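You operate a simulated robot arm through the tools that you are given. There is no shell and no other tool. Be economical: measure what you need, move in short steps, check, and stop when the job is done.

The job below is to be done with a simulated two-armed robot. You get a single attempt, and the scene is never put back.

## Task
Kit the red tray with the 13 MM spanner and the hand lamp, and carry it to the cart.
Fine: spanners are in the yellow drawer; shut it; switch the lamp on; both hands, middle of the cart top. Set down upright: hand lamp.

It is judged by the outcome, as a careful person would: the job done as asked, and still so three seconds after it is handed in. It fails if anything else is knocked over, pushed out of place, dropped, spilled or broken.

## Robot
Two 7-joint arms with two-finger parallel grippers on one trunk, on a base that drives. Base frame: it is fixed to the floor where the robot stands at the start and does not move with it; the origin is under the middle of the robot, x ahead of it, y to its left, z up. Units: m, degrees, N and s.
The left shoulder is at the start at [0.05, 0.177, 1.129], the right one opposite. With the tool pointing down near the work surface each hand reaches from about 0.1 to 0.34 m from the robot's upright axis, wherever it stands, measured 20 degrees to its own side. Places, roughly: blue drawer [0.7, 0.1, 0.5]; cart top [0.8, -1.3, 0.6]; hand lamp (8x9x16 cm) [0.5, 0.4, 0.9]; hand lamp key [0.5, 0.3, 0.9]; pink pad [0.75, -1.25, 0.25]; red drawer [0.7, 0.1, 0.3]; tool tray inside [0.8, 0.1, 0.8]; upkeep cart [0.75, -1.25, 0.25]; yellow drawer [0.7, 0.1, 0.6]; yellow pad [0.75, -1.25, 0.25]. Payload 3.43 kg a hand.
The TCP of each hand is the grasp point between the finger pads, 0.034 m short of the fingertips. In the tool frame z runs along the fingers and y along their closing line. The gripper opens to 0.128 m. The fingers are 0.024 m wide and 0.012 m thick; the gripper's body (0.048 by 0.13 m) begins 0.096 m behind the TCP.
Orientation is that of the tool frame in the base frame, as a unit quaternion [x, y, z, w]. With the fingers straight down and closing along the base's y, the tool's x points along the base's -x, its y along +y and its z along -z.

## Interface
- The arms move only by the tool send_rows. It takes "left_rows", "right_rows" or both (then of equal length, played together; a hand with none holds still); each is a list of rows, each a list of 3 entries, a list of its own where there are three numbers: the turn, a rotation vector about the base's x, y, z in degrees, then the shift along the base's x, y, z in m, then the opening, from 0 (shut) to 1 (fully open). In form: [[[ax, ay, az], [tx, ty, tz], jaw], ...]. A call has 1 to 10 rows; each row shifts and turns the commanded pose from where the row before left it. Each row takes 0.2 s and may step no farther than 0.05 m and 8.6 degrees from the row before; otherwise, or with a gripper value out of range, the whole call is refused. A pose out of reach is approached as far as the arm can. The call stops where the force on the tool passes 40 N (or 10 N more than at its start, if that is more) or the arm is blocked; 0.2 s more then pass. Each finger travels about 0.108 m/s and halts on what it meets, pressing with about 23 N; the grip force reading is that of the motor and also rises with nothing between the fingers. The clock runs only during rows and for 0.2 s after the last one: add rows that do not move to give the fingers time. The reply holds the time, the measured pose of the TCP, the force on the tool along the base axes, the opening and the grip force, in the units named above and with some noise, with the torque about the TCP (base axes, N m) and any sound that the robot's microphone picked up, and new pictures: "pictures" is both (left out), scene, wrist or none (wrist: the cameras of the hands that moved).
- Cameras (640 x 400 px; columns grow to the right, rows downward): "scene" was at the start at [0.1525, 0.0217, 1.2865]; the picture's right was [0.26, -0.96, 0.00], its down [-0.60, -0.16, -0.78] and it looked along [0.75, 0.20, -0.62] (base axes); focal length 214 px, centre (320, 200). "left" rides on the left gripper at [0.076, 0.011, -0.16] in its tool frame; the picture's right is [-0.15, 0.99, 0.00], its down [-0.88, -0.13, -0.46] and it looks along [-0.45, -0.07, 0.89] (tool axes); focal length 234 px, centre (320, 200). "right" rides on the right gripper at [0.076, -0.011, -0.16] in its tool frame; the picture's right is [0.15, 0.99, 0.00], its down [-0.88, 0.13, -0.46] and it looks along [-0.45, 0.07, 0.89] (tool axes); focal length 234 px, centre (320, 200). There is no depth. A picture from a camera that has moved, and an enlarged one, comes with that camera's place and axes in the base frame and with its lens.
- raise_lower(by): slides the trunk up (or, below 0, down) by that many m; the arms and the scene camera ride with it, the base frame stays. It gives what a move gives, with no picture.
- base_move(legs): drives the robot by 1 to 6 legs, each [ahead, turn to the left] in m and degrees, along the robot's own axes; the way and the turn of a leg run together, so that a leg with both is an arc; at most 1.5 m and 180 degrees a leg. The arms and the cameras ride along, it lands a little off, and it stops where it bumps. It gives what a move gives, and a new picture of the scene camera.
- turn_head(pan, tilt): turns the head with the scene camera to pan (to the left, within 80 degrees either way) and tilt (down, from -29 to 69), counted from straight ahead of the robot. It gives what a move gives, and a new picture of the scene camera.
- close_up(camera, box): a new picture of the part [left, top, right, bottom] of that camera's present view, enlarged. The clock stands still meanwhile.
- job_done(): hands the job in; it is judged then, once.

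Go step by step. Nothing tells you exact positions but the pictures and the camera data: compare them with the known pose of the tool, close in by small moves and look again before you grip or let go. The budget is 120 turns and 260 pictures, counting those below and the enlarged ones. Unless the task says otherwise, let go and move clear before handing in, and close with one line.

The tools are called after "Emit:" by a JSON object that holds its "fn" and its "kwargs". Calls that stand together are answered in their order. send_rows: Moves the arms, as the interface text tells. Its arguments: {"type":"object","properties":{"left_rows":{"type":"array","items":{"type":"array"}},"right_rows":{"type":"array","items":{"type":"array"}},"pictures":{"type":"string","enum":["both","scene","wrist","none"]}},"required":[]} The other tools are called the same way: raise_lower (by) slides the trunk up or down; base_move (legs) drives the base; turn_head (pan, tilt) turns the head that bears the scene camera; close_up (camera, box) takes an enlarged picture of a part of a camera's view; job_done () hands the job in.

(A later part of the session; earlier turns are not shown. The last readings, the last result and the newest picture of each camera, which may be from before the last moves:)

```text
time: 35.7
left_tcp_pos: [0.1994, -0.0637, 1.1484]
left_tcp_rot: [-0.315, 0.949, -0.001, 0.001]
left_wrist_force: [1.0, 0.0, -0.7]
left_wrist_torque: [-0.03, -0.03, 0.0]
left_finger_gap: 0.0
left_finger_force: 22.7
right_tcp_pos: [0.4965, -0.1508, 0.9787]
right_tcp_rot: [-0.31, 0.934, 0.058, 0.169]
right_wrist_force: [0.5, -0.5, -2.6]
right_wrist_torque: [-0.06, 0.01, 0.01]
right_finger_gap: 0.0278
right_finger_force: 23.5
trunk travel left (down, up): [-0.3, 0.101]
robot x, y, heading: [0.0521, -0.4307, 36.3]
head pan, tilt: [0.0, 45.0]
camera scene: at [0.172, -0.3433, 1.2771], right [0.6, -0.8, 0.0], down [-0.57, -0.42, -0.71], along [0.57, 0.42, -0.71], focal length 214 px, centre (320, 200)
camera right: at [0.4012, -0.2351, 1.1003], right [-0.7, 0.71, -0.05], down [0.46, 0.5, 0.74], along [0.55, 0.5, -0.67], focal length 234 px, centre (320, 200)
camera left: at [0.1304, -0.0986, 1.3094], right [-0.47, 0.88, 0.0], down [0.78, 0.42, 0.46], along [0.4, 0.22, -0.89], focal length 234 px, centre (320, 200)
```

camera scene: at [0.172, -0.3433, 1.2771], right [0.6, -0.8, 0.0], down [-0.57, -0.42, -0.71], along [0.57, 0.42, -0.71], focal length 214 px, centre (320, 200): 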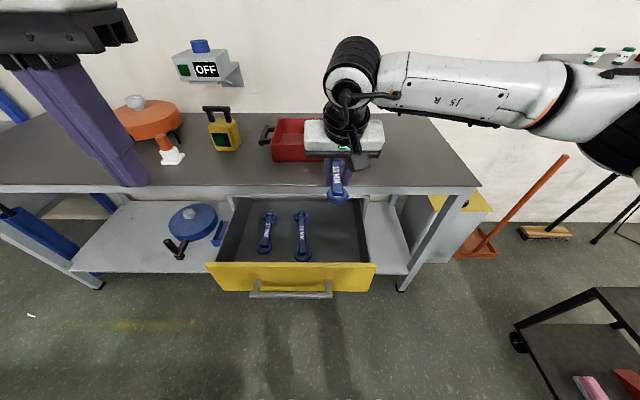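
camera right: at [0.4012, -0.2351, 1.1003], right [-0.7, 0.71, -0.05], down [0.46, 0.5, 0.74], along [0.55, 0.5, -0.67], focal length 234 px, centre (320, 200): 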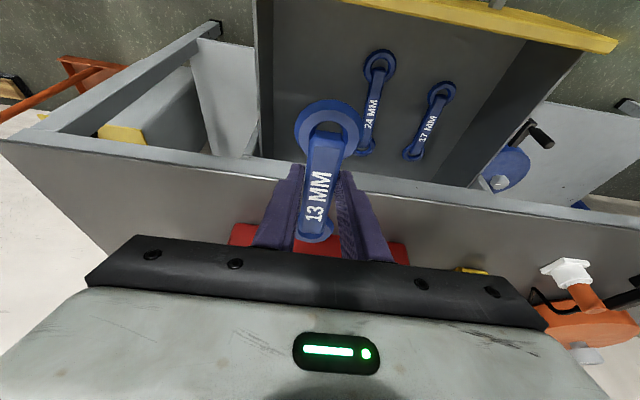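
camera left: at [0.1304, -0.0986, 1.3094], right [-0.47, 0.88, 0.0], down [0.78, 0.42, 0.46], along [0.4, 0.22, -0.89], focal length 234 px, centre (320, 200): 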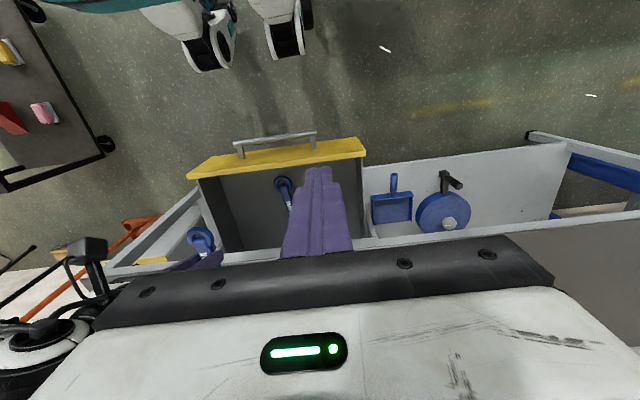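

Emit:
{"fn": "send_rows", "kwargs": {"left_rows": [[[0, 0, 0], [0.022, -0.038, 0], 0], [[0, 0, 0], [0.022, -0.038, 0], 0], [[0, 0, 0], [0, 0, -0.048], 0], [[0, 0, 0], [0, 0, -0.048], 0], [[0, 0, 0], [0, 0, -0.048], 0], [[0, 0, 0], [0, 0, -0.048], 0], [[0, 0, 0], [0, 0, -0.048], 0], [[0, 0, 0], [0, 0, -0.048], 0], [[0, 0, 0], [0, 0, -0.048], 0], [[0, 0, 0], [0, 0, -0.048], 0]]}}

```text
time: 37.9
left_tcp_pos: [0.2455, -0.1368, 0.7648]
left_tcp_rot: [-0.314, 0.949, 0.0, 0.001]
left_wrist_force: [0.1, -0.6, 0.2]
left_wrist_torque: [0.03, -0.03, 0.0]
left_finger_gap: 0.0001
left_finger_force: 23.5
right_tcp_pos: [0.4963, -0.15, 0.9764]
right_tcp_rot: [-0.31, 0.934, 0.059, 0.17]
right_wrist_force: [-0.2, -0.3, -2.1]
right_wrist_torque: [-0.11, 0.03, 0.02]
right_finger_gap: 0.0278
right_finger_force: 23.0
trunk travel left (down, up): [-0.3, 0.101]
robot x, y, heading: [0.0542, -0.4322, 36.3]
head pan, tilt: [0.0, 45.0]
camera scene: at [0.172, -0.3432, 1.2772], right [0.6, -0.8, 0.0], down [-0.57, -0.42, -0.71], along [0.57, 0.42, -0.71], focal length 214 px, centre (320, 200)
camera left: at [0.1776, -0.172, 0.9261], right [-0.47, 0.88, 0.0], down [0.78, 0.42, 0.46], along [0.4, 0.22, -0.89], focal length 234 px, centre (320, 200)
```

scene: 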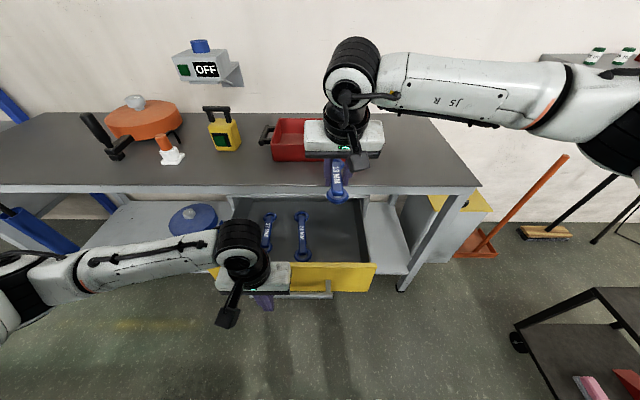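
left: 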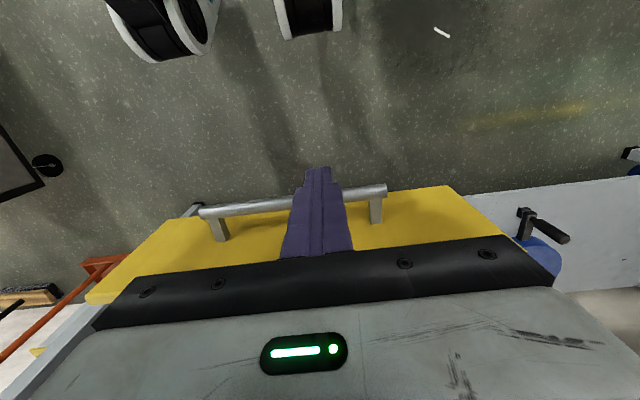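

The closed fingers are in front of the bar. Lower 10 cm and push.

Emit:
{"fn": "send_rows", "kwargs": {"left_rows": [[[0, 0, 0], [0, 0, -0.045], 0], [[0, 0, 0], [0, 0, -0.045], 0], [[0, 0, 0], [0.0161, 0.0119, -0.005], 0], [[0, 0, 0], [0.0161, 0.0119, 0], 0], [[0, 0, 0], [0.0161, 0.0119, 0], 0], [[0, 0, 0], [0.0161, 0.0119, 0], 0], [[0, 0, 0], [0.0161, 0.0119, 0], 0], [[0, 0, 0], [0.0161, 0.0119, 0], 0], [[0, 0, 0], [0.0161, 0.0119, 0], 0], [[0, 0, 0], [0.0161, 0.0119, 0], 0]]}}

```text
time: 40.1
left_tcp_pos: [0.3733, -0.0438, 0.6692]
left_tcp_rot: [-0.315, 0.949, 0.0, 0.001]
left_wrist_force: [-0.2, -0.7, 0.4]
left_wrist_torque: [0.01, -0.01, -0.02]
left_finger_gap: 0.0
left_finger_force: 23.0
right_tcp_pos: [0.4966, -0.1493, 0.9786]
right_tcp_rot: [-0.31, 0.934, 0.058, 0.169]
right_wrist_force: [-0.2, -0.1, -1.7]
right_wrist_torque: [-0.03, 0.04, 0.04]
right_finger_gap: 0.0277
right_finger_force: 22.6
trunk travel left (down, up): [-0.3, 0.101]
robot x, y, heading: [0.0532, -0.4364, 36.8]
head pan, tilt: [0.0, 45.0]
camera scene: at [0.1723, -0.3432, 1.2771], right [0.6, -0.8, 0.0], down [-0.57, -0.42, -0.71], along [0.57, 0.42, -0.71], focal length 214 px, centre (320, 200)
camera left: at [0.3049, -0.0796, 0.8307], right [-0.47, 0.88, 0.0], down [0.78, 0.42, 0.46], along [0.4, 0.22, -0.89], focal length 234 px, centre (320, 200)
```

scene: 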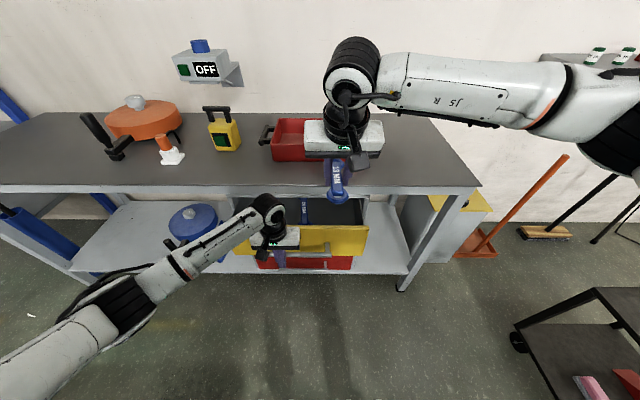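
left: 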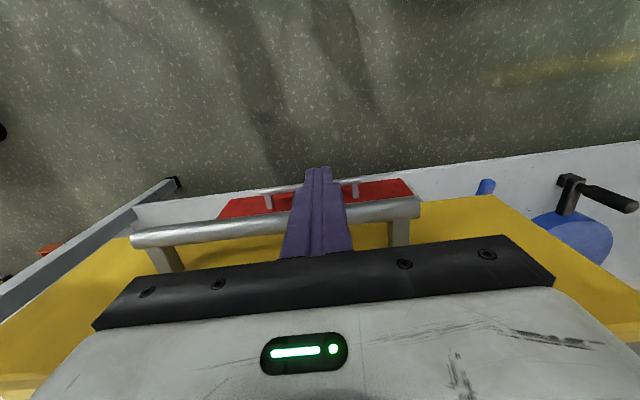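

Emit:
{"fn": "send_rows", "kwargs": {"left_rows": [[[0, 0, 0], [0.0161, 0.0119, 0], 0], [[0, 0, 0], [0.0161, 0.0119, 0], 0], [[0, 0, 0], [0.0161, 0.0119, 0], 0], [[0, 0, 0], [0.0161, 0.0119, 0], 0], [[0, 0, 0], [0.0161, 0.0119, 0], 0], [[0, 0, 0], [0.008, 0.006, 0], 0], [[0, 0, 0], [0.008, 0.006, 0], 0], [[0, 0, 0], [0.008, 0.006, 0], 0], [[0, 0, 0], [0.008, 0.006, 0], 0]]}}

```text
time: 42.1
left_tcp_pos: [0.4621, 0.0281, 0.6709]
left_tcp_rot: [-0.315, 0.949, -0.003, -0.004]
left_wrist_force: [-11.2, -16.3, -0.9]
left_wrist_torque: [-0.01, 0.08, -0.15]
left_finger_gap: 0.0001
left_finger_force: 22.9
left hand out of reach, approached as far as the arm can: row 7, 8, 9
right_tcp_pos: [0.4952, -0.1501, 0.9785]
right_tcp_rot: [-0.31, 0.934, 0.058, 0.168]
right_wrist_force: [0.0, 0.6, -2.2]
right_wrist_torque: [-0.01, 0.04, -0.04]
right_finger_gap: 0.0278
right_finger_force: 23.0
trunk travel left (down, up): [-0.3, 0.101]
robot x, y, heading: [0.0536, -0.4365, 36.5]
head pan, tilt: [0.0, 45.0]
camera scene: at [0.1713, -0.3445, 1.2773], right [0.6, -0.8, 0.0], down [-0.57, -0.42, -0.71], along [0.57, 0.42, -0.71], focal length 214 px, centre (320, 200)
camera left: at [0.3941, -0.0061, 0.8333], right [-0.47, 0.88, 0.0], down [0.79, 0.42, 0.45], along [0.4, 0.21, -0.89], focal length 234 px, centre (320, 200)
```

scene: 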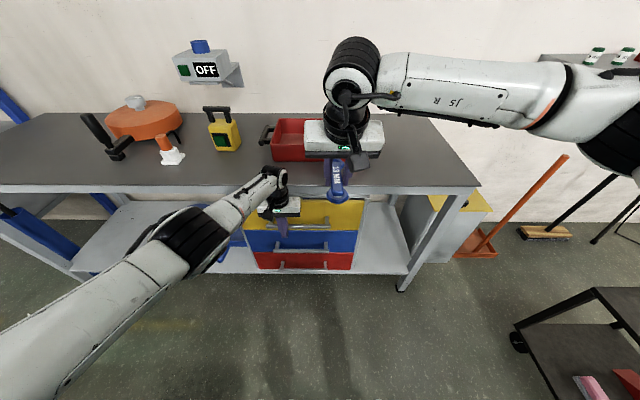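
left: 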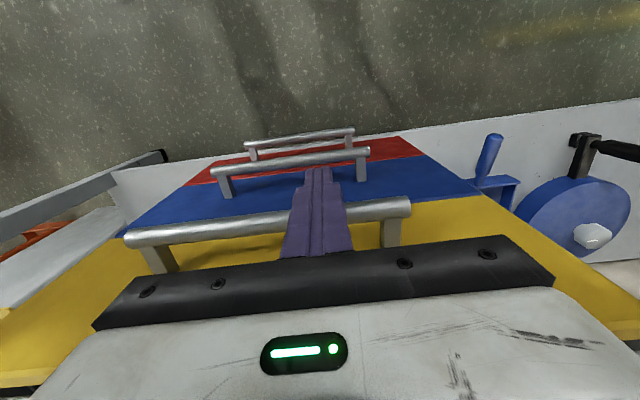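

The push met firm resistance, so the drawer should be shut. Retract the left hand and check.

Emit:
{"fn": "send_rows", "kwargs": {"left_rows": [[[0, 0, 0], [-0.02, -0.015, 0], 0], [[0, 0, 0], [-0.02, -0.015, 0], 0], [[0, 0, 0], [-0.03, -0.022, 0], 0], [[0, 0, 0], [-0.03, -0.022, 0], 0], [[0, 0, 0], [0, 0, 0.045], 0], [[0, 0, 0], [-0.025, 0.02, 0.045], 0], [[0, 0, 0], [-0.025, 0.02, 0.045], 0], [[0, 0, 0], [-0.025, 0.02, 0.045], 0]], "pictures": "none"}}

Emit:
{"fn": "close_up", "kwargs": {"camera": "scene", "box": [220, 180, 400, 290]}}

```text
refused: row 6 steps farther than a row can; nothing moved
```

```text
3.56 times, centred on (310, 235) of scene
camera zoom: at [0.1713, -0.3445, 1.2773], right [0.6, -0.8, 0.0], down [-0.57, -0.42, -0.71], along [0.57, 0.42, -0.71], focal length 763 px, centre (356, 76)
```

zoom: 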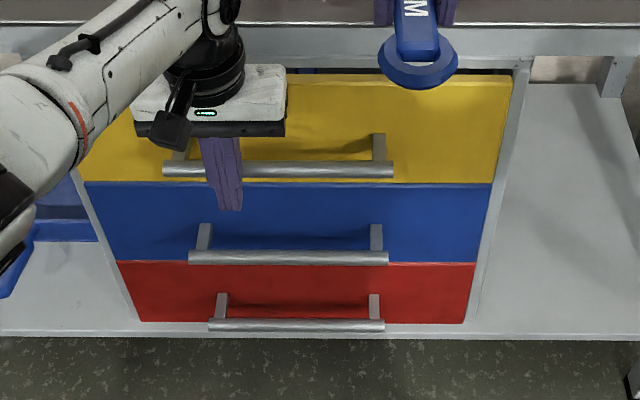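

The yellow front still seems to protrude slightly compared with blue. I'll push it home by driving 2 cm ahead with the hand in contact.

Emit:
{"fn": "base_move", "kwargs": {"legs": [[0.02, 0]]}}

Emit:
{"fn": "close_up", "kwargs": {"camera": "scene", "box": [220, 180, 400, 290]}}

```text
time: 42.8
left_tcp_pos: [0.4601, 0.0281, 0.6696]
left_tcp_rot: [-0.314, 0.949, -0.007, -0.015]
left_wrist_force: [-11.0, -6.7, 6.9]
left_wrist_torque: [1.05, -1.87, -0.16]
left_finger_gap: 0.0
left_finger_force: 23.2
right_tcp_pos: [0.4998, -0.147, 0.9778]
right_tcp_rot: [-0.31, 0.934, 0.058, 0.169]
right_wrist_force: [-0.2, -0.2, -2.7]
right_wrist_torque: [-0.03, 0.06, 0.01]
right_finger_gap: 0.0276
right_finger_force: 23.1
trunk travel left (down, up): [-0.3, 0.101]
robot x, y, heading: [0.0529, -0.4305, 36.5]
head pan, tilt: [0.0, 45.0]
stopped in leg 1: the force on the tool passed its limit (the readings are from after the stop); the commanded pose is now the measured one
camera scene: at [0.1754, -0.3408, 1.2774], right [0.6, -0.8, 0.0], down [-0.57, -0.42, -0.71], along [0.57, 0.42, -0.71], focal length 214 px, centre (320, 200)
```

scene: 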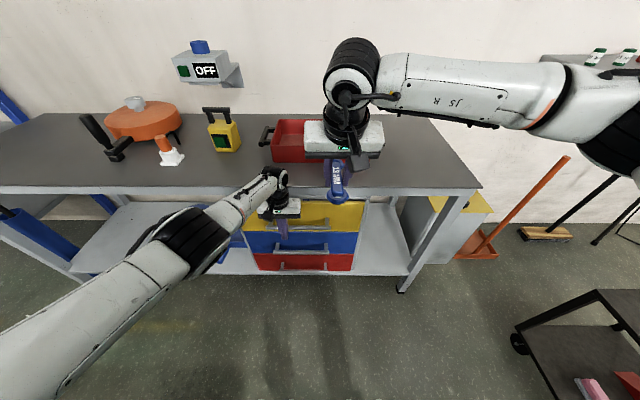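

```text
3.56 times, centred on (310, 235) of scene
camera zoom: at [0.1754, -0.3408, 1.2774], right [0.6, -0.8, 0.0], down [-0.57, -0.42, -0.71], along [0.57, 0.42, -0.71], focal length 763 px, centre (356, 76)
```

zoom: 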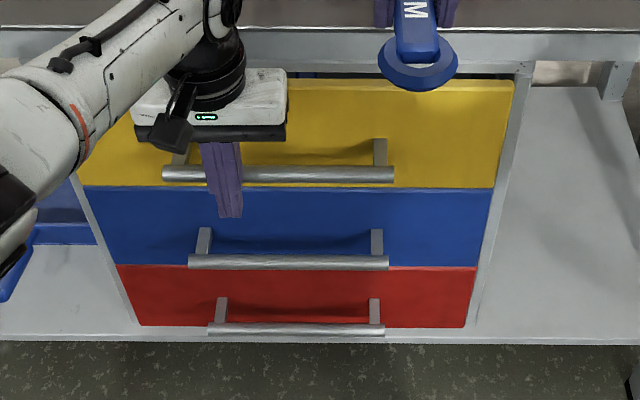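

The force limit was hit with no travel, so the drawer is against its stop. Retracting the left hand and verifying.

Emit:
{"fn": "send_rows", "kwargs": {"left_rows": [[[0, 0, 0], [-0.02, -0.015, 0], 0], [[0, 0, 0], [-0.02, -0.015, 0], 0], [[0, 0, 0], [-0.03, -0.022, 0], 0], [[0, 0, 0], [-0.03, -0.022, 0], 0], [[0, 0, 0], [0, 0, 0.045], 0], [[0, 0, 0], [-0.02, 0.02, 0.04], 0], [[0, 0, 0], [-0.02, 0.02, 0.04], 0], [[0, 0, 0], [-0.02, 0.02, 0.04], 0]], "pictures": "wrist"}}

Emit:
{"fn": "close_up", "kwargs": {"camera": "scene", "box": [220, 180, 400, 290]}}

```text
time: 44.6
left_tcp_pos: [0.3015, 0.0148, 0.8326]
left_tcp_rot: [-0.316, 0.949, -0.007, -0.016]
left_wrist_force: [0.6, 0.2, 0.0]
left_wrist_torque: [-0.02, -0.03, 0.0]
left_finger_gap: 0.0
left_finger_force: 22.8
right_tcp_pos: [0.501, -0.1454, 0.9767]
right_tcp_rot: [-0.309, 0.934, 0.058, 0.168]
right_wrist_force: [-0.5, 0.3, -0.5]
right_wrist_torque: [-0.02, 0.01, -0.01]
right_finger_gap: 0.0276
right_finger_force: 22.9
trunk travel left (down, up): [-0.3, 0.101]
robot x, y, heading: [0.0564, -0.4288, 36.4]
head pan, tilt: [0.0, 45.0]
camera left: at [0.2374, -0.0179, 0.996], right [-0.47, 0.88, -0.01], down [0.79, 0.43, 0.43], along [0.38, 0.2, -0.9], focal length 234 px, centre (320, 200)
```

left: 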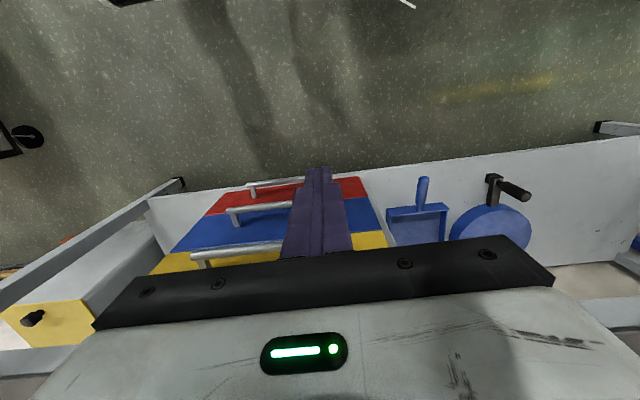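

```text
3.56 times, centred on (310, 235) of scene
camera zoom: at [0.1768, -0.3395, 1.2771], right [0.6, -0.8, 0.0], down [-0.57, -0.42, -0.71], along [0.57, 0.42, -0.71], focal length 763 px, centre (356, 76)
```

zoom: 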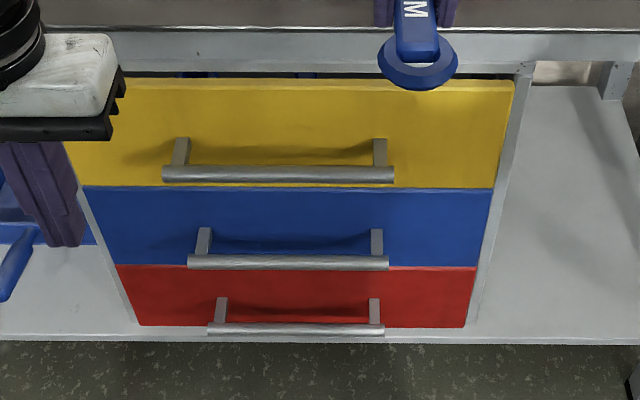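

Handle widths show the yellow front flush with the others, so the drawer is shut. Raise the left hand, then drive 0.2 m toward the bench for the tray.

Emit:
{"fn": "send_rows", "kwargs": {"left_rows": [[[0, 0, 0], [-0.01, -0.008, 0.048], 0], [[0, 0, 0], [-0.01, -0.008, 0.048], 0], [[0, 0, 0], [-0.01, -0.008, 0.048], 0], [[0, 0, 0], [-0.01, -0.008, 0.048], 0], [[0, 0, 0], [-0.01, -0.008, 0.048], 0], [[0, 0, 0], [-0.01, -0.008, 0.048], 0]], "pictures": "none"}}

Emit:
{"fn": "base_move", "kwargs": {"legs": [[0.2, 0]]}}

```text
time: 46.0
left_tcp_pos: [0.2417, -0.0333, 1.1194]
left_tcp_rot: [-0.314, 0.949, -0.007, -0.015]
left_wrist_force: [0.5, 0.2, -0.4]
left_wrist_torque: [-0.01, 0.02, 0.01]
left_finger_gap: 0.0
left_finger_force: 22.6
right_tcp_pos: [0.501, -0.146, 0.9787]
right_tcp_rot: [-0.31, 0.934, 0.058, 0.169]
right_wrist_force: [-0.7, -0.3, -2.3]
right_wrist_torque: [-0.02, 0.01, -0.02]
right_finger_gap: 0.0275
right_finger_force: 22.7
trunk travel left (down, up): [-0.3, 0.101]
robot x, y, heading: [0.0579, -0.4304, 36.9]
head pan, tilt: [0.0, 45.0]
```

```text
time: 47.6
left_tcp_pos: [0.404, 0.0844, 1.1206]
left_tcp_rot: [-0.314, 0.949, -0.006, -0.014]
left_wrist_force: [-0.1, 0.6, 0.7]
left_wrist_torque: [-0.03, -0.01, 0.01]
left_finger_gap: 0.0
left_finger_force: 23.1
right_tcp_pos: [0.661, -0.0301, 0.9782]
right_tcp_rot: [-0.309, 0.934, 0.057, 0.167]
right_wrist_force: [-0.4, 0.6, -2.8]
right_wrist_torque: [-0.05, 0.07, 0.02]
right_finger_gap: 0.0277
right_finger_force: 22.3
trunk travel left (down, up): [-0.3, 0.101]
robot x, y, heading: [0.2139, -0.31, 36.3]
head pan, tilt: [0.0, 45.0]
camera scene: at [0.337, -0.2218, 1.277], right [0.59, -0.8, 0.0], down [-0.57, -0.42, -0.71], along [0.57, 0.42, -0.71], focal length 214 px, centre (320, 200)
```

scene: 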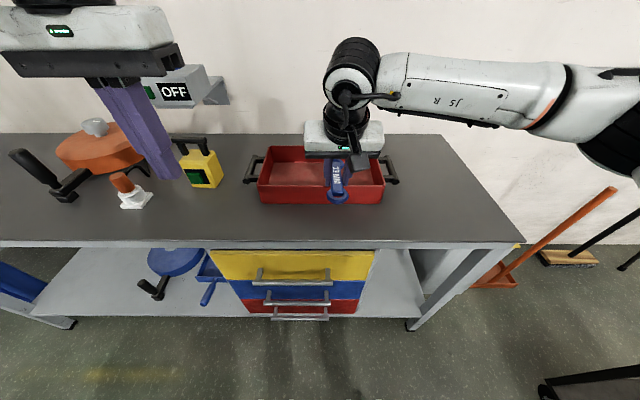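

Tray interior spans about 0.61–0.84 m ahead and ±0.19 m sideways. I'll bring the spanner over its right half.

Emit:
{"fn": "send_rows", "kwargs": {"right_rows": [[[0, 0, 0], [0.0348, 0.0132, 0], 0], [[0, 0, 0], [0.0348, 0.0132, 0], 0], [[0, 0, 0], [0.0348, 0.0132, 0], 0], [[0, 0, 0], [0.0348, 0.0132, 0], 0], [[0, 0, 0], [0.0348, 0.0132, 0], 0], [[0, 0, 0], [0, 0, -0.03], 0]]}}

```text
time: 49.0
left_tcp_pos: [0.4049, 0.0831, 1.1206]
left_tcp_rot: [-0.313, 0.95, -0.006, -0.015]
left_wrist_force: [-1.2, 0.2, -0.5]
left_wrist_torque: [-0.01, 0.02, -0.02]
left_finger_gap: 0.0
left_finger_force: 23.3
right_tcp_pos: [0.8336, 0.0379, 0.9468]
right_tcp_rot: [-0.31, 0.934, 0.058, 0.169]
right_wrist_force: [0.2, 1.4, -1.8]
right_wrist_torque: [-0.04, 0.06, -0.02]
right_finger_gap: 0.0277
right_finger_force: 22.7
trunk travel left (down, up): [-0.3, 0.101]
robot x, y, heading: [0.2171, -0.3131, 36.3]
head pan, tilt: [0.0, 45.0]
camera scene: at [0.3369, -0.2224, 1.2772], right [0.59, -0.8, 0.0], down [-0.57, -0.42, -0.71], along [0.57, 0.42, -0.71], focal length 214 px, centre (320, 200)
camera right: at [0.7388, -0.0479, 1.069], right [-0.7, 0.71, -0.05], down [0.46, 0.5, 0.74], along [0.55, 0.49, -0.68], focal length 234 px, centre (320, 200)
```

scene: 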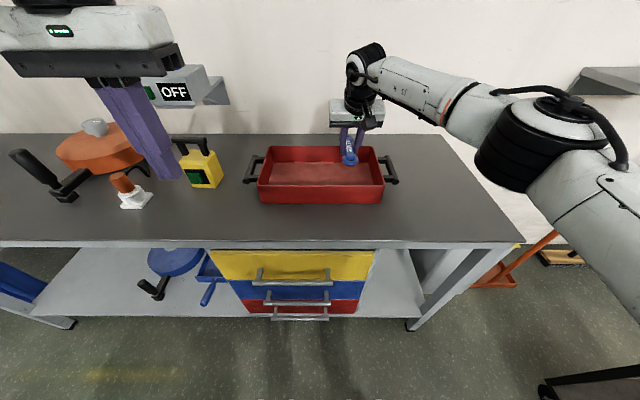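
right: 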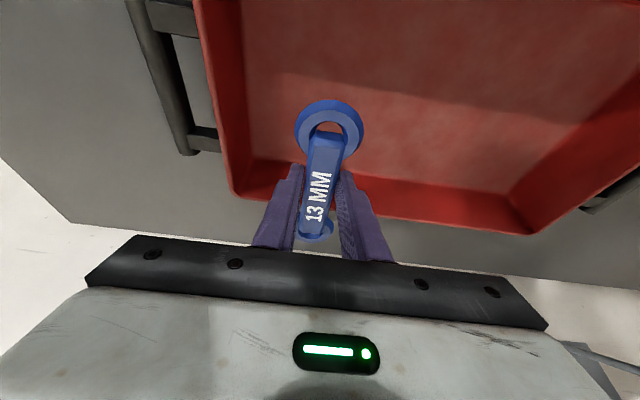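

The tray floor is only about as deep as the spanner is long, so I'll yaw the spanner 60° to lie diagonally.

Emit:
{"fn": "send_rows", "kwargs": {"right_rows": [[[0, 0, 8.5], [0.001, -0.0014, 0], 0], [[0, 0, 8.5], [0.001, -0.0014, 0], 0], [[0, 0, 8.5], [0.001, -0.0014, 0], 0], [[0, 0, 8.5], [0.001, -0.0014, 0], 0], [[0, 0, 8.5], [0.001, -0.0014, 0], 0], [[0, 0, 8.5], [0.001, -0.0014, 0], 0], [[0, 0, 8.5], [0.001, -0.0014, 0], 0], [[0, 0, 0], [0, 0, -0.02], 0]]}}

```text
time: 50.8
left_tcp_pos: [0.4036, 0.083, 1.1209]
left_tcp_rot: [-0.314, 0.949, -0.006, -0.013]
left_wrist_force: [0.5, 0.9, -0.7]
left_wrist_torque: [-0.01, 0.02, 0.01]
left_finger_gap: 0.0
left_finger_force: 22.6
right_tcp_pos: [0.8372, 0.0298, 0.931]
right_tcp_rot: [-0.487, 0.854, 0.091, 0.156]
right_wrist_force: [-1.7, -1.0, 10.4]
right_wrist_torque: [0.51, -0.48, 0.04]
right_finger_gap: 0.028
right_finger_force: 23.2
right hand out of reach, approached as far as the arm can: row 3, 4, 5, 6, 7
trunk travel left (down, up): [-0.3, 0.101]
robot x, y, heading: [0.2146, -0.3102, 36.4]
head pan, tilt: [0.0, 45.0]
camera scene: at [0.3353, -0.2229, 1.2776], right [0.59, -0.8, 0.0], down [-0.57, -0.42, -0.71], along [0.57, 0.42, -0.71], focal length 214 px, centre (320, 200)
camera right: at [0.7827, -0.0853, 1.0516], right [-0.92, 0.39, -0.05], down [0.23, 0.63, 0.74], along [0.32, 0.67, -0.67], focal length 234 px, centre (320, 200)
```

scene: 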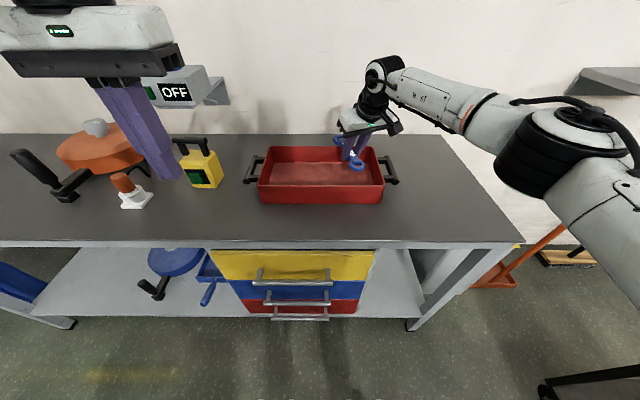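
right: 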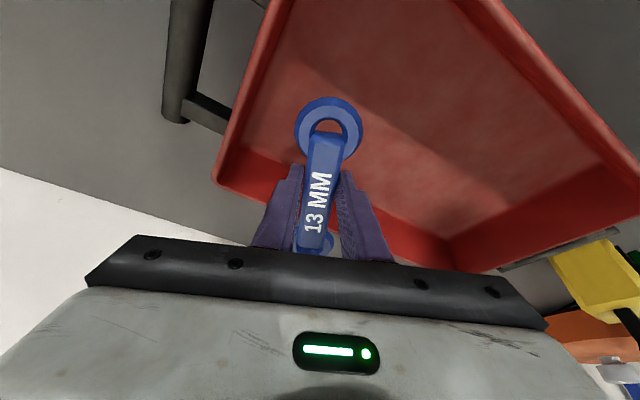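

The wrist stopped at about 23° and there's upward force, perhaps from touching the rim. I'll lift and yaw the other way instead.

Emit:
{"fn": "send_rows", "kwargs": {"right_rows": [[[0, 0, 0], [-0.01, -0.008, 0.03], 0], [[0, 0, -8.5], [0, 0, 0.01], 0], [[0, 0, -8.5], [0, 0, 0], 0], [[0, 0, -8.5], [0, 0, 0], 0], [[0, 0, -8.5], [0, 0, 0], 0], [[0, 0, -8.5], [0, 0, 0], 0], [[0, 0, -8.5], [0, 0, 0], 0], [[0, 0, -8.5], [0, 0, 0], 0], [[0, 0, -8.5], [0, 0, 0], 0], [[0, 0, -8.5], [0, 0, 0], 0]]}}

```text
time: 53.0
left_tcp_pos: [0.4032, 0.0823, 1.1208]
left_tcp_rot: [-0.315, 0.949, -0.006, -0.014]
left_wrist_force: [0.1, -1.0, 0.0]
left_wrist_torque: [0.02, 0.0, 0.0]
left_finger_gap: 0.0001
left_finger_force: 22.8
right_tcp_pos: [0.8126, 0.0071, 0.9664]
right_tcp_rot: [0.148, 0.973, -0.025, 0.177]
right_wrist_force: [0.7, -0.4, -2.9]
right_wrist_torque: [0.06, 0.1, -0.02]
right_finger_gap: 0.0275
right_finger_force: 22.2
right hand out of reach, approached as far as the arm can: row 9, 10
trunk travel left (down, up): [-0.3, 0.101]
robot x, y, heading: [0.2153, -0.3132, 36.2]
head pan, tilt: [0.0, 45.0]
camera scene: at [0.3369, -0.2227, 1.2772], right [0.59, -0.8, 0.0], down [-0.57, -0.42, -0.71], along [0.57, 0.42, -0.71], focal length 214 px, centre (320, 200)
camera right: at [0.6878, 0.0345, 1.0881], right [0.16, 0.99, -0.05], down [0.67, -0.08, 0.74], along [0.72, -0.15, -0.67], focal length 234 px, centre (320, 200)
```

scene: 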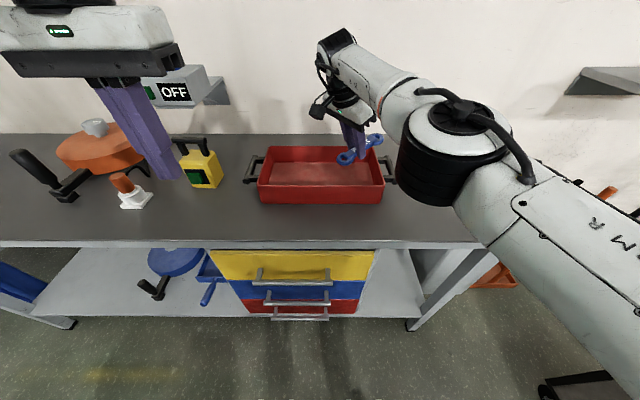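
right: 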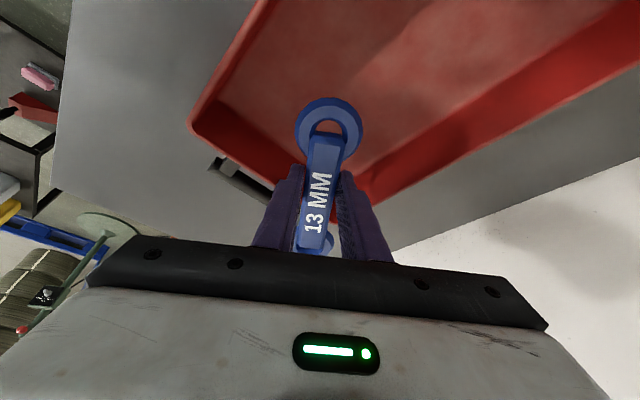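

The spanner now lies about −54°, which fits. Shift it toward the tray's middle and lower part way.

Emit:
{"fn": "send_rows", "kwargs": {"right_rows": [[[0, 0, 0], [-0.0012, 0.027, 0], 0], [[0, 0, 0], [-0.0012, 0.027, 0], 0], [[0, 0, 0], [0, 0, -0.025], 0], [[0, 0, 0], [0, 0, -0.025], 0], [[0, 0, 0], [0, 0, -0.02], 0], [[0, 0, 0], [0, 0, 0], 0]]}}

```text
time: 54.6
left_tcp_pos: [0.4037, 0.0843, 1.1205]
left_tcp_rot: [-0.313, 0.95, -0.007, -0.015]
left_wrist_force: [-0.3, 0.8, -0.3]
left_wrist_torque: [0.0, -0.01, 0.01]
left_finger_gap: 0.0
left_finger_force: 22.8
right_tcp_pos: [0.8053, 0.0149, 0.9025]
right_tcp_rot: [0.174, 0.968, -0.024, 0.18]
right_wrist_force: [-1.9, 3.6, 4.3]
right_wrist_torque: [-0.26, -0.44, 0.19]
right_finger_gap: 0.0277
right_finger_force: 23.0
right hand out of reach, approached as far as the arm can: row 1, 2
trunk travel left (down, up): [-0.3, 0.101]
robot x, y, heading: [0.2146, -0.3127, 36.6]
head pan, tilt: [0.0, 45.0]
stopped in row 6 (right hand): the arm was blocked; the commanded pose is now the measured one
camera scene: at [0.3356, -0.222, 1.2772], right [0.59, -0.8, 0.0], down [-0.57, -0.42, -0.71], along [0.57, 0.42, -0.71], focal length 214 px, centre (320, 200)
camera right: at [0.6801, 0.0466, 1.0242], right [0.21, 0.98, -0.04], down [0.66, -0.12, 0.74], along [0.72, -0.18, -0.67], focal length 234 px, centre (320, 200)
```

scene: 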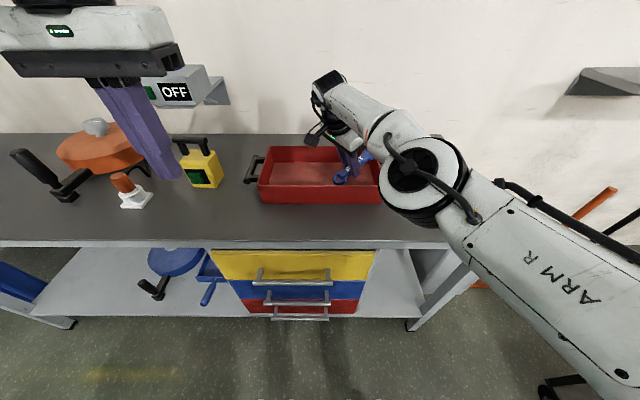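
right: 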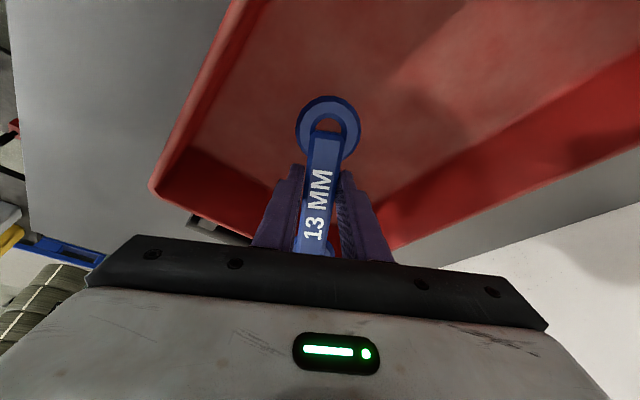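

It's blocked there; the spanner end likely meets the right wall. I'll lift, yaw back to about −28° and centre it better.

Emit:
{"fn": "send_rows", "kwargs": {"right_rows": [[[0, 0, 0], [0, 0, 0.03], 0], [[0, 0, 0], [0, 0, 0.03], 0], [[0, 0, 8.4], [0, 0.005, 0], 0], [[0, 0, 8.4], [0, 0.01, 0], 0], [[0, 0, 8.4], [0, 0.015, 0], 0], [[0, 0, 5], [0, 0.014, 0], 0], [[0, 0, 0], [0, 0, -0.02], 0], [[0, 0, 0], [0, 0, 0], 0]]}}

```text
time: 56.4
left_tcp_pos: [0.4034, 0.0841, 1.1196]
left_tcp_rot: [-0.314, 0.949, -0.007, -0.014]
left_wrist_force: [0.3, -0.3, -0.6]
left_wrist_torque: [0.0, 0.0, -0.02]
left_finger_gap: 0.0
left_finger_force: 23.2
right_tcp_pos: [0.7731, 0.0757, 0.9414]
right_tcp_rot: [-0.087, 0.98, 0.024, 0.18]
right_wrist_force: [-0.4, 0.0, -1.3]
right_wrist_torque: [-0.03, 0.06, 0.03]
right_finger_gap: 0.0272
right_finger_force: 22.9
right hand out of reach, approached as far as the arm can: row 3, 4, 6
trunk travel left (down, up): [-0.3, 0.101]
robot x, y, heading: [0.2154, -0.3098, 36.4]
head pan, tilt: [0.0, 45.0]
camera scene: at [0.3367, -0.2221, 1.2771], right [0.59, -0.8, 0.0], down [-0.57, -0.42, -0.71], along [0.57, 0.42, -0.71], focal length 214 px, centre (320, 200)
camera right: at [0.6492, 0.0401, 1.0624], right [-0.31, 0.95, -0.04], down [0.63, 0.24, 0.74], along [0.71, 0.21, -0.67], focal length 234 px, centre (320, 200)
```

scene: 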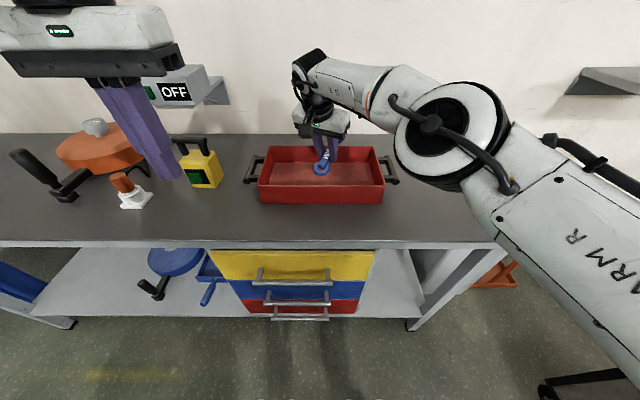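
right: 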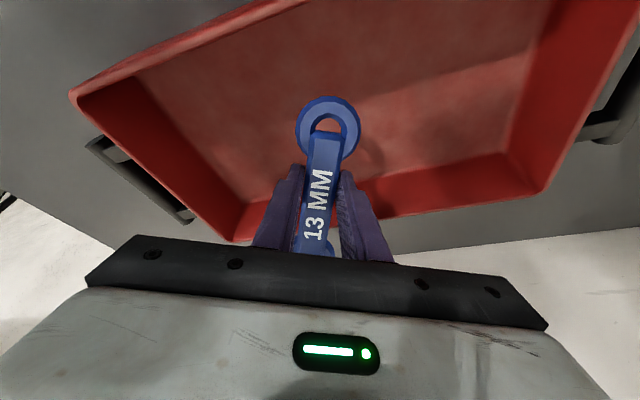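

Emit:
{"fn": "send_rows", "kwargs": {"right_rows": [[[0, 0, 0], [0.023, -0.014, 0], 0], [[0, 0, 0], [0.023, -0.014, 0], 0], [[0, 0, 0], [0, 0, -0.02], 0], [[0, 0, 0], [0, 0, -0.02], 0], [[0, 0, 0], [0, 0, 0], 0]]}}

```text
time: 57.6
left_tcp_pos: [0.4034, 0.0836, 1.1204]
left_tcp_rot: [-0.314, 0.949, -0.006, -0.014]
left_wrist_force: [0.3, 0.0, 0.1]
left_wrist_torque: [0.03, -0.02, -0.04]
left_finger_gap: 0.0
left_finger_force: 22.8
right_tcp_pos: [0.8194, 0.0459, 0.9041]
right_tcp_rot: [-0.085, 0.979, 0.024, 0.181]
right_wrist_force: [-1.0, -1.0, 7.7]
right_wrist_torque: [0.24, -0.5, -0.07]
right_finger_gap: 0.0275
right_finger_force: 23.0
trunk travel left (down, up): [-0.3, 0.101]
robot x, y, heading: [0.2166, -0.3106, 36.3]
head pan, tilt: [0.0, 45.0]
camera scene: at [0.3353, -0.2228, 1.2774], right [0.59, -0.8, 0.0], down [-0.57, -0.42, -0.71], along [0.57, 0.42, -0.71], focal length 214 px, centre (320, 200)
camera right: at [0.6959, 0.0107, 1.0248], right [-0.31, 0.95, -0.04], down [0.63, 0.23, 0.74], along [0.72, 0.21, -0.67], focal length 234 px, centre (320, 200)
```

scene: 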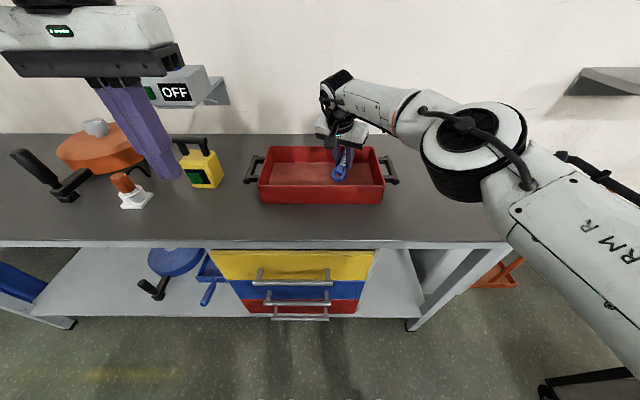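
right: 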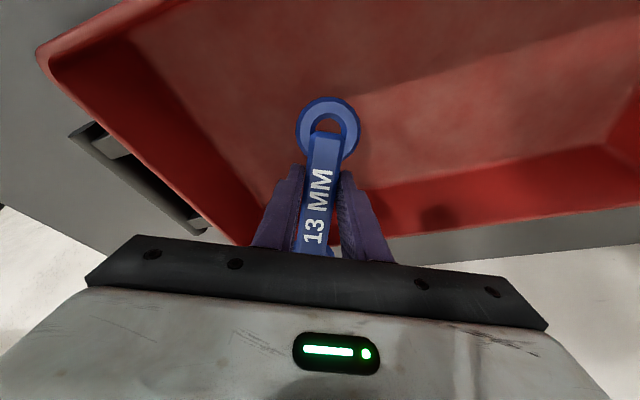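

The numbers now say the bench is at z≈0.845 and the tray spans 0.57–0.765 m ahead, so I was touching its back wall. Lift slightly, move back 4 cm and lower.

Emit:
{"fn": "send_rows", "kwargs": {"right_rows": [[[0, 0, 0], [0, 0, 0.025], 0], [[0, 0, 0], [-0.0161, -0.0119, 0.005], 0], [[0, 0, 0], [-0.0161, -0.0119, 0], 0], [[0, 0, 0], [0, 0, -0.015], 0], [[0, 0, 0], [0, 0, -0.01], 0], [[0, 0, 0], [0, 0, 0], 0]]}}

Emit:
{"fn": "close_up", "kwargs": {"camera": "scene", "box": [230, 110, 430, 235]}}

```text
time: 59.0
left_tcp_pos: [0.4038, 0.0855, 1.1194]
left_tcp_rot: [-0.314, 0.949, -0.006, -0.014]
left_wrist_force: [-0.5, 0.5, 0.6]
left_wrist_torque: [0.03, 0.0, 0.02]
left_finger_gap: 0.0
left_finger_force: 22.9
right_tcp_pos: [0.7877, 0.0233, 0.9066]
right_tcp_rot: [-0.086, 0.98, 0.024, 0.18]
right_wrist_force: [0.4, 0.3, -1.6]
right_wrist_torque: [-0.05, 0.04, -0.01]
right_finger_gap: 0.0276
right_finger_force: 23.1
trunk travel left (down, up): [-0.3, 0.101]
robot x, y, heading: [0.2105, -0.3132, 36.1]
head pan, tilt: [0.0, 45.0]
camera scene: at [0.3365, -0.2221, 1.2772], right [0.59, -0.8, 0.0], down [-0.57, -0.42, -0.71], along [0.57, 0.42, -0.71], focal length 214 px, centre (320, 200)
camera right: at [0.664, -0.0125, 1.0272], right [-0.31, 0.95, -0.04], down [0.63, 0.23, 0.74], along [0.71, 0.21, -0.67], focal length 234 px, centre (320, 200)
```

scene: 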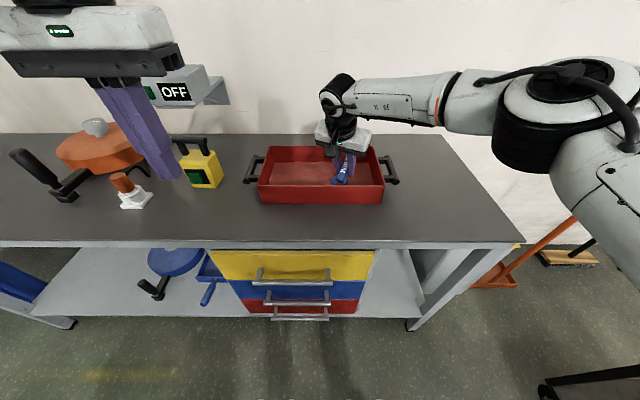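
right: 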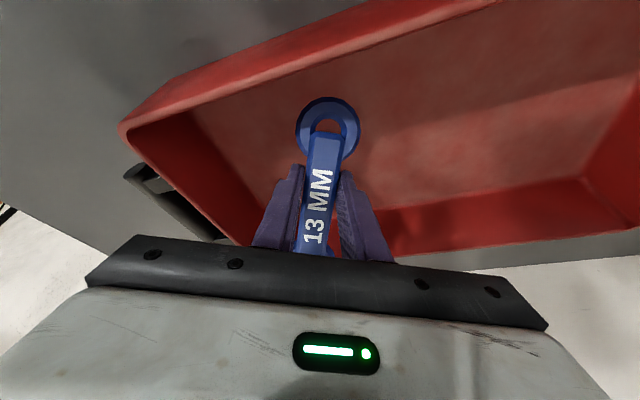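

```text
3.20 times, centred on (330, 172) of scene
camera zoom: at [0.3365, -0.2221, 1.2772], right [0.59, -0.8, 0.0], down [-0.57, -0.42, -0.71], along [0.57, 0.42, -0.71], focal length 686 px, centre (288, 288)
```

zoom: 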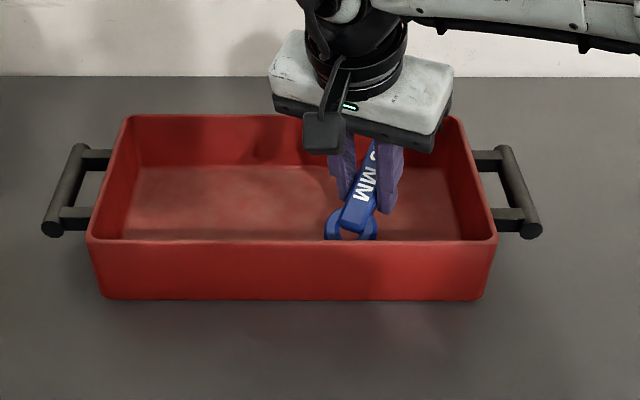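

It's now inside the tray without contact. Lower gently until it touches.

Emit:
{"fn": "send_rows", "kwargs": {"right_rows": [[[0, 0, 0], [0, 0, -0.006], 0], [[0, 0, 0], [0, 0, -0.004], 0], [[0, 0, 0], [0, 0, 0], 0]], "pictures": "none"}}

```text
time: 59.8
left_tcp_pos: [0.4036, 0.0841, 1.1206]
left_tcp_rot: [-0.314, 0.949, -0.006, -0.013]
left_wrist_force: [-0.5, 0.2, 0.0]
left_wrist_torque: [-0.03, -0.01, 0.0]
left_finger_gap: 0.0
left_finger_force: 22.9
right_tcp_pos: [0.7882, 0.0228, 0.8984]
right_tcp_rot: [-0.085, 0.979, 0.025, 0.183]
right_wrist_force: [5.3, 2.0, 10.7]
right_wrist_torque: [-0.17, 0.39, 0.01]
right_finger_gap: 0.0277
right_finger_force: 22.9
trunk travel left (down, up): [-0.3, 0.101]
robot x, y, heading: [0.2178, -0.3075, 36.4]
head pan, tilt: [0.0, 45.0]
```

The near end is touching the front wall slope. Raise a touch, move 12 mm ahead, lower again.

Emit:
{"fn": "send_rows", "kwargs": {"right_rows": [[[0, 0, 0], [0, 0, 0.008], 0], [[0, 0, 0], [0.0105, 0.0078, 0], 0], [[0, 0, 0], [0, 0, -0.007], 0], [[0, 0, 0], [0, 0, -0.004], 0], [[0, 0, 0], [0, 0, 0], 0]], "pictures": "wrist"}}

```text
time: 61.0
left_tcp_pos: [0.4019, 0.0836, 1.1212]
left_tcp_rot: [-0.314, 0.949, -0.007, -0.013]
left_wrist_force: [-0.4, -0.4, 0.8]
left_wrist_torque: [0.01, -0.02, 0.02]
left_finger_gap: 0.0001
left_finger_force: 23.0
right_tcp_pos: [0.7991, 0.0312, 0.8945]
right_tcp_rot: [-0.086, 0.979, 0.025, 0.182]
right_wrist_force: [2.4, 2.3, 10.2]
right_wrist_torque: [-0.2, 0.47, -0.04]
right_finger_gap: 0.0276
right_finger_force: 23.2
trunk travel left (down, up): [-0.3, 0.101]
robot x, y, heading: [0.2126, -0.3131, 36.4]
head pan, tilt: [0.0, 45.0]
camera right: at [0.6744, -0.0051, 1.0162], right [-0.31, 0.95, -0.04], down [0.63, 0.23, 0.74], along [0.72, 0.21, -0.67], focal length 234 px, centre (320, 200)
```

right: 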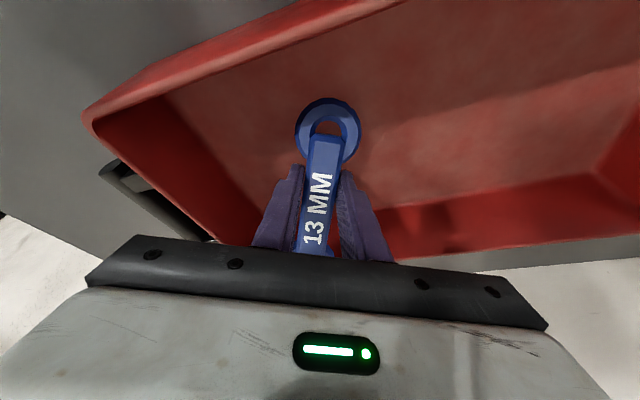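

It's resting on the tray floor at the near end; release it.

Emit:
{"fn": "send_rows", "kwargs": {"right_rows": [[[0, 0, 0], [0, 0, 0.001], 0.2], [[0, 0, 0], [0, 0, 0], 0.35], [[0, 0, 0], [0, 0, 0], 0.4], [[0, 0, 0], [0, 0, 0.03], 0.4], [[0, 0, 0], [0, 0, 0.04], 0.4], [[0, 0, 0], [0, 0, 0.045], 0.4], [[0, 0, 0], [0, 0, 0.045], 0.4]]}}

```text
time: 62.6
left_tcp_pos: [0.4028, 0.0851, 1.1216]
left_tcp_rot: [-0.314, 0.949, -0.007, -0.014]
left_wrist_force: [-0.1, -0.1, -0.8]
left_wrist_torque: [-0.03, -0.01, 0.01]
left_finger_gap: 0.0001
left_finger_force: 23.3
right_tcp_pos: [0.7982, 0.0311, 1.056]
right_tcp_rot: [-0.086, 0.98, 0.024, 0.179]
right_wrist_force: [-0.7, -0.1, 0.8]
right_wrist_torque: [-0.02, 0.0, 0.01]
right_finger_gap: 0.051
right_finger_force: 0.0
trunk travel left (down, up): [-0.3, 0.101]
robot x, y, heading: [0.2177, -0.3131, 36.2]
head pan, tilt: [0.0, 45.0]
camera scene: at [0.3358, -0.2222, 1.2772], right [0.59, -0.8, 0.0], down [-0.57, -0.42, -0.71], along [0.57, 0.42, -0.71], focal length 214 px, centre (320, 200)
camera right: at [0.6737, -0.0048, 1.1771], right [-0.31, 0.95, -0.04], down [0.63, 0.24, 0.74], along [0.71, 0.21, -0.67], focal length 234 px, centre (320, 200)
```

scene: 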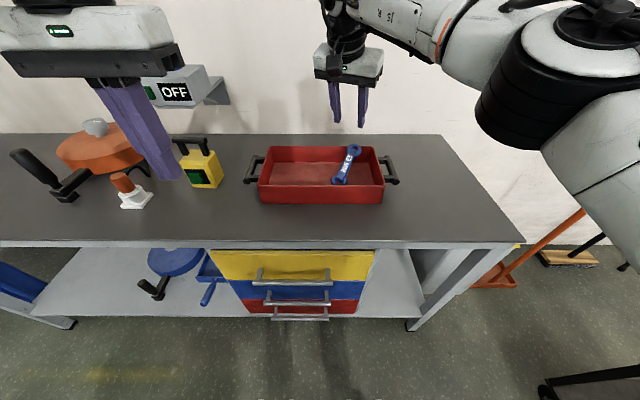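
right: 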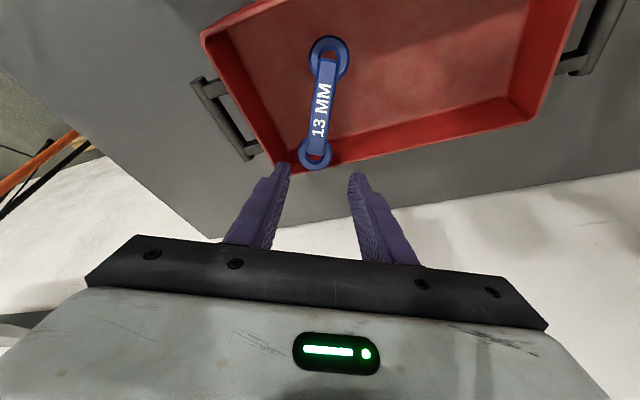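

Emit:
{"fn": "close_up", "kwargs": {"camera": "right", "box": [200, 0, 440, 180]}}

Emit:
{"fn": "close_up", "kwargs": {"camera": "scene", "box": [240, 130, 410, 220]}}

Emit:
{"fn": "close_up", "kwargs": {"camera": "scene", "box": [140, 120, 260, 220]}}

```text
2.22 times, centred on (320, 90) of right
camera zoom: at [0.6737, -0.0048, 1.1771], right [-0.31, 0.95, -0.04], down [0.63, 0.24, 0.74], along [0.71, 0.21, -0.67], focal length 520 px, centre (320, 444)
```

zoom: 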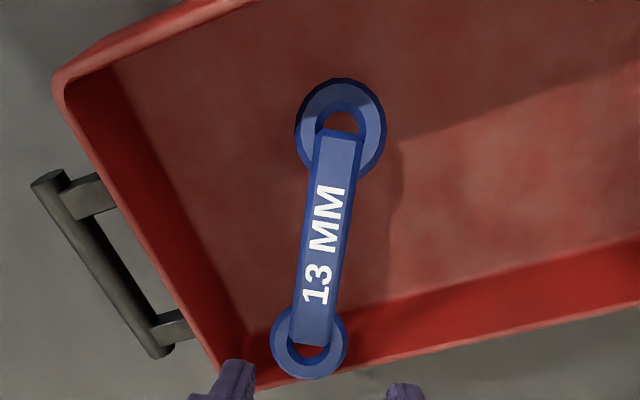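

```text
3.76 times, centred on (325, 175) of scene
camera zoom: at [0.3358, -0.2222, 1.2772], right [0.59, -0.8, 0.0], down [-0.57, -0.42, -0.71], along [0.57, 0.42, -0.71], focal length 807 px, centre (301, 294)
```

zoom: 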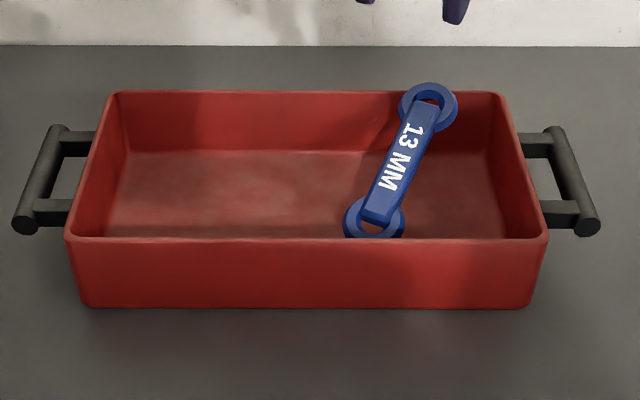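

```text
4.00 times, centred on (200, 170) of scene
camera zoom: at [0.3358, -0.2222, 1.2772], right [0.59, -0.8, 0.0], down [-0.57, -0.42, -0.71], along [0.57, 0.42, -0.71], focal length 858 px, centre (800, 320)
```

zoom: 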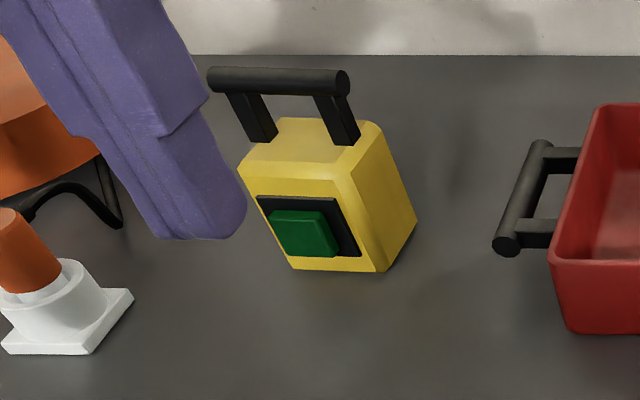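

The spanner leans on the back rim: it needs to come about 2.5 cm toward me. I'll regrasp at the same pose, lift slightly, shift it back and yaw a bit more.

Emit:
{"fn": "send_rows", "kwargs": {"right_rows": [[[0, 0, 0], [0, 0, -0.045], 0.4], [[0, 0, 0], [0, 0, -0.045], 0.4], [[0, 0, 0], [0, 0, -0.04], 0.4], [[0, 0, 0], [0, 0, -0.026], 0.4], [[0, 0, 0], [0, 0, 0], 0.1], [[0, 0, 0], [0, 0, 0], 0], [[0, 0, 0], [0, 0, 0], 0]], "pictures": "wrist"}}

```text
time: 64.2
left_tcp_pos: [0.4038, 0.0839, 1.1215]
left_tcp_rot: [-0.314, 0.949, -0.006, -0.014]
left_wrist_force: [-0.2, -0.2, -0.6]
left_wrist_torque: [-0.02, 0.01, -0.02]
left_finger_gap: 0.0
left_finger_force: 23.6
right_tcp_pos: [0.7991, 0.0305, 0.899]
right_tcp_rot: [-0.086, 0.98, 0.023, 0.18]
right_wrist_force: [-0.1, -0.3, 0.9]
right_wrist_torque: [0.01, 0.03, -0.01]
right_finger_gap: 0.0275
right_finger_force: 23.1
trunk travel left (down, up): [-0.3, 0.101]
robot x, y, heading: [0.2139, -0.3092, 36.5]
head pan, tilt: [0.0, 45.0]
camera right: at [0.675, -0.0051, 1.0198], right [-0.31, 0.95, -0.04], down [0.63, 0.24, 0.74], along [0.71, 0.21, -0.67], focal length 234 px, centre (320, 200)
```

right: 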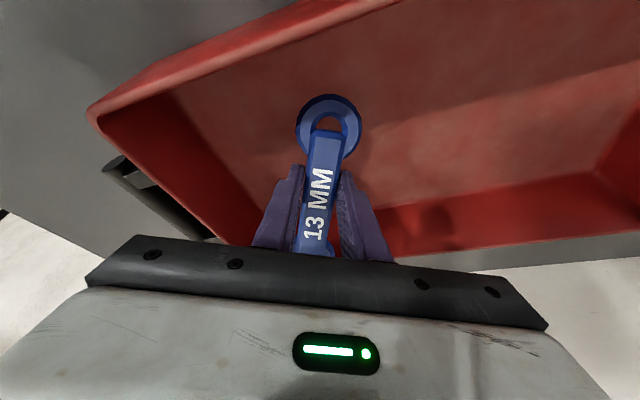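

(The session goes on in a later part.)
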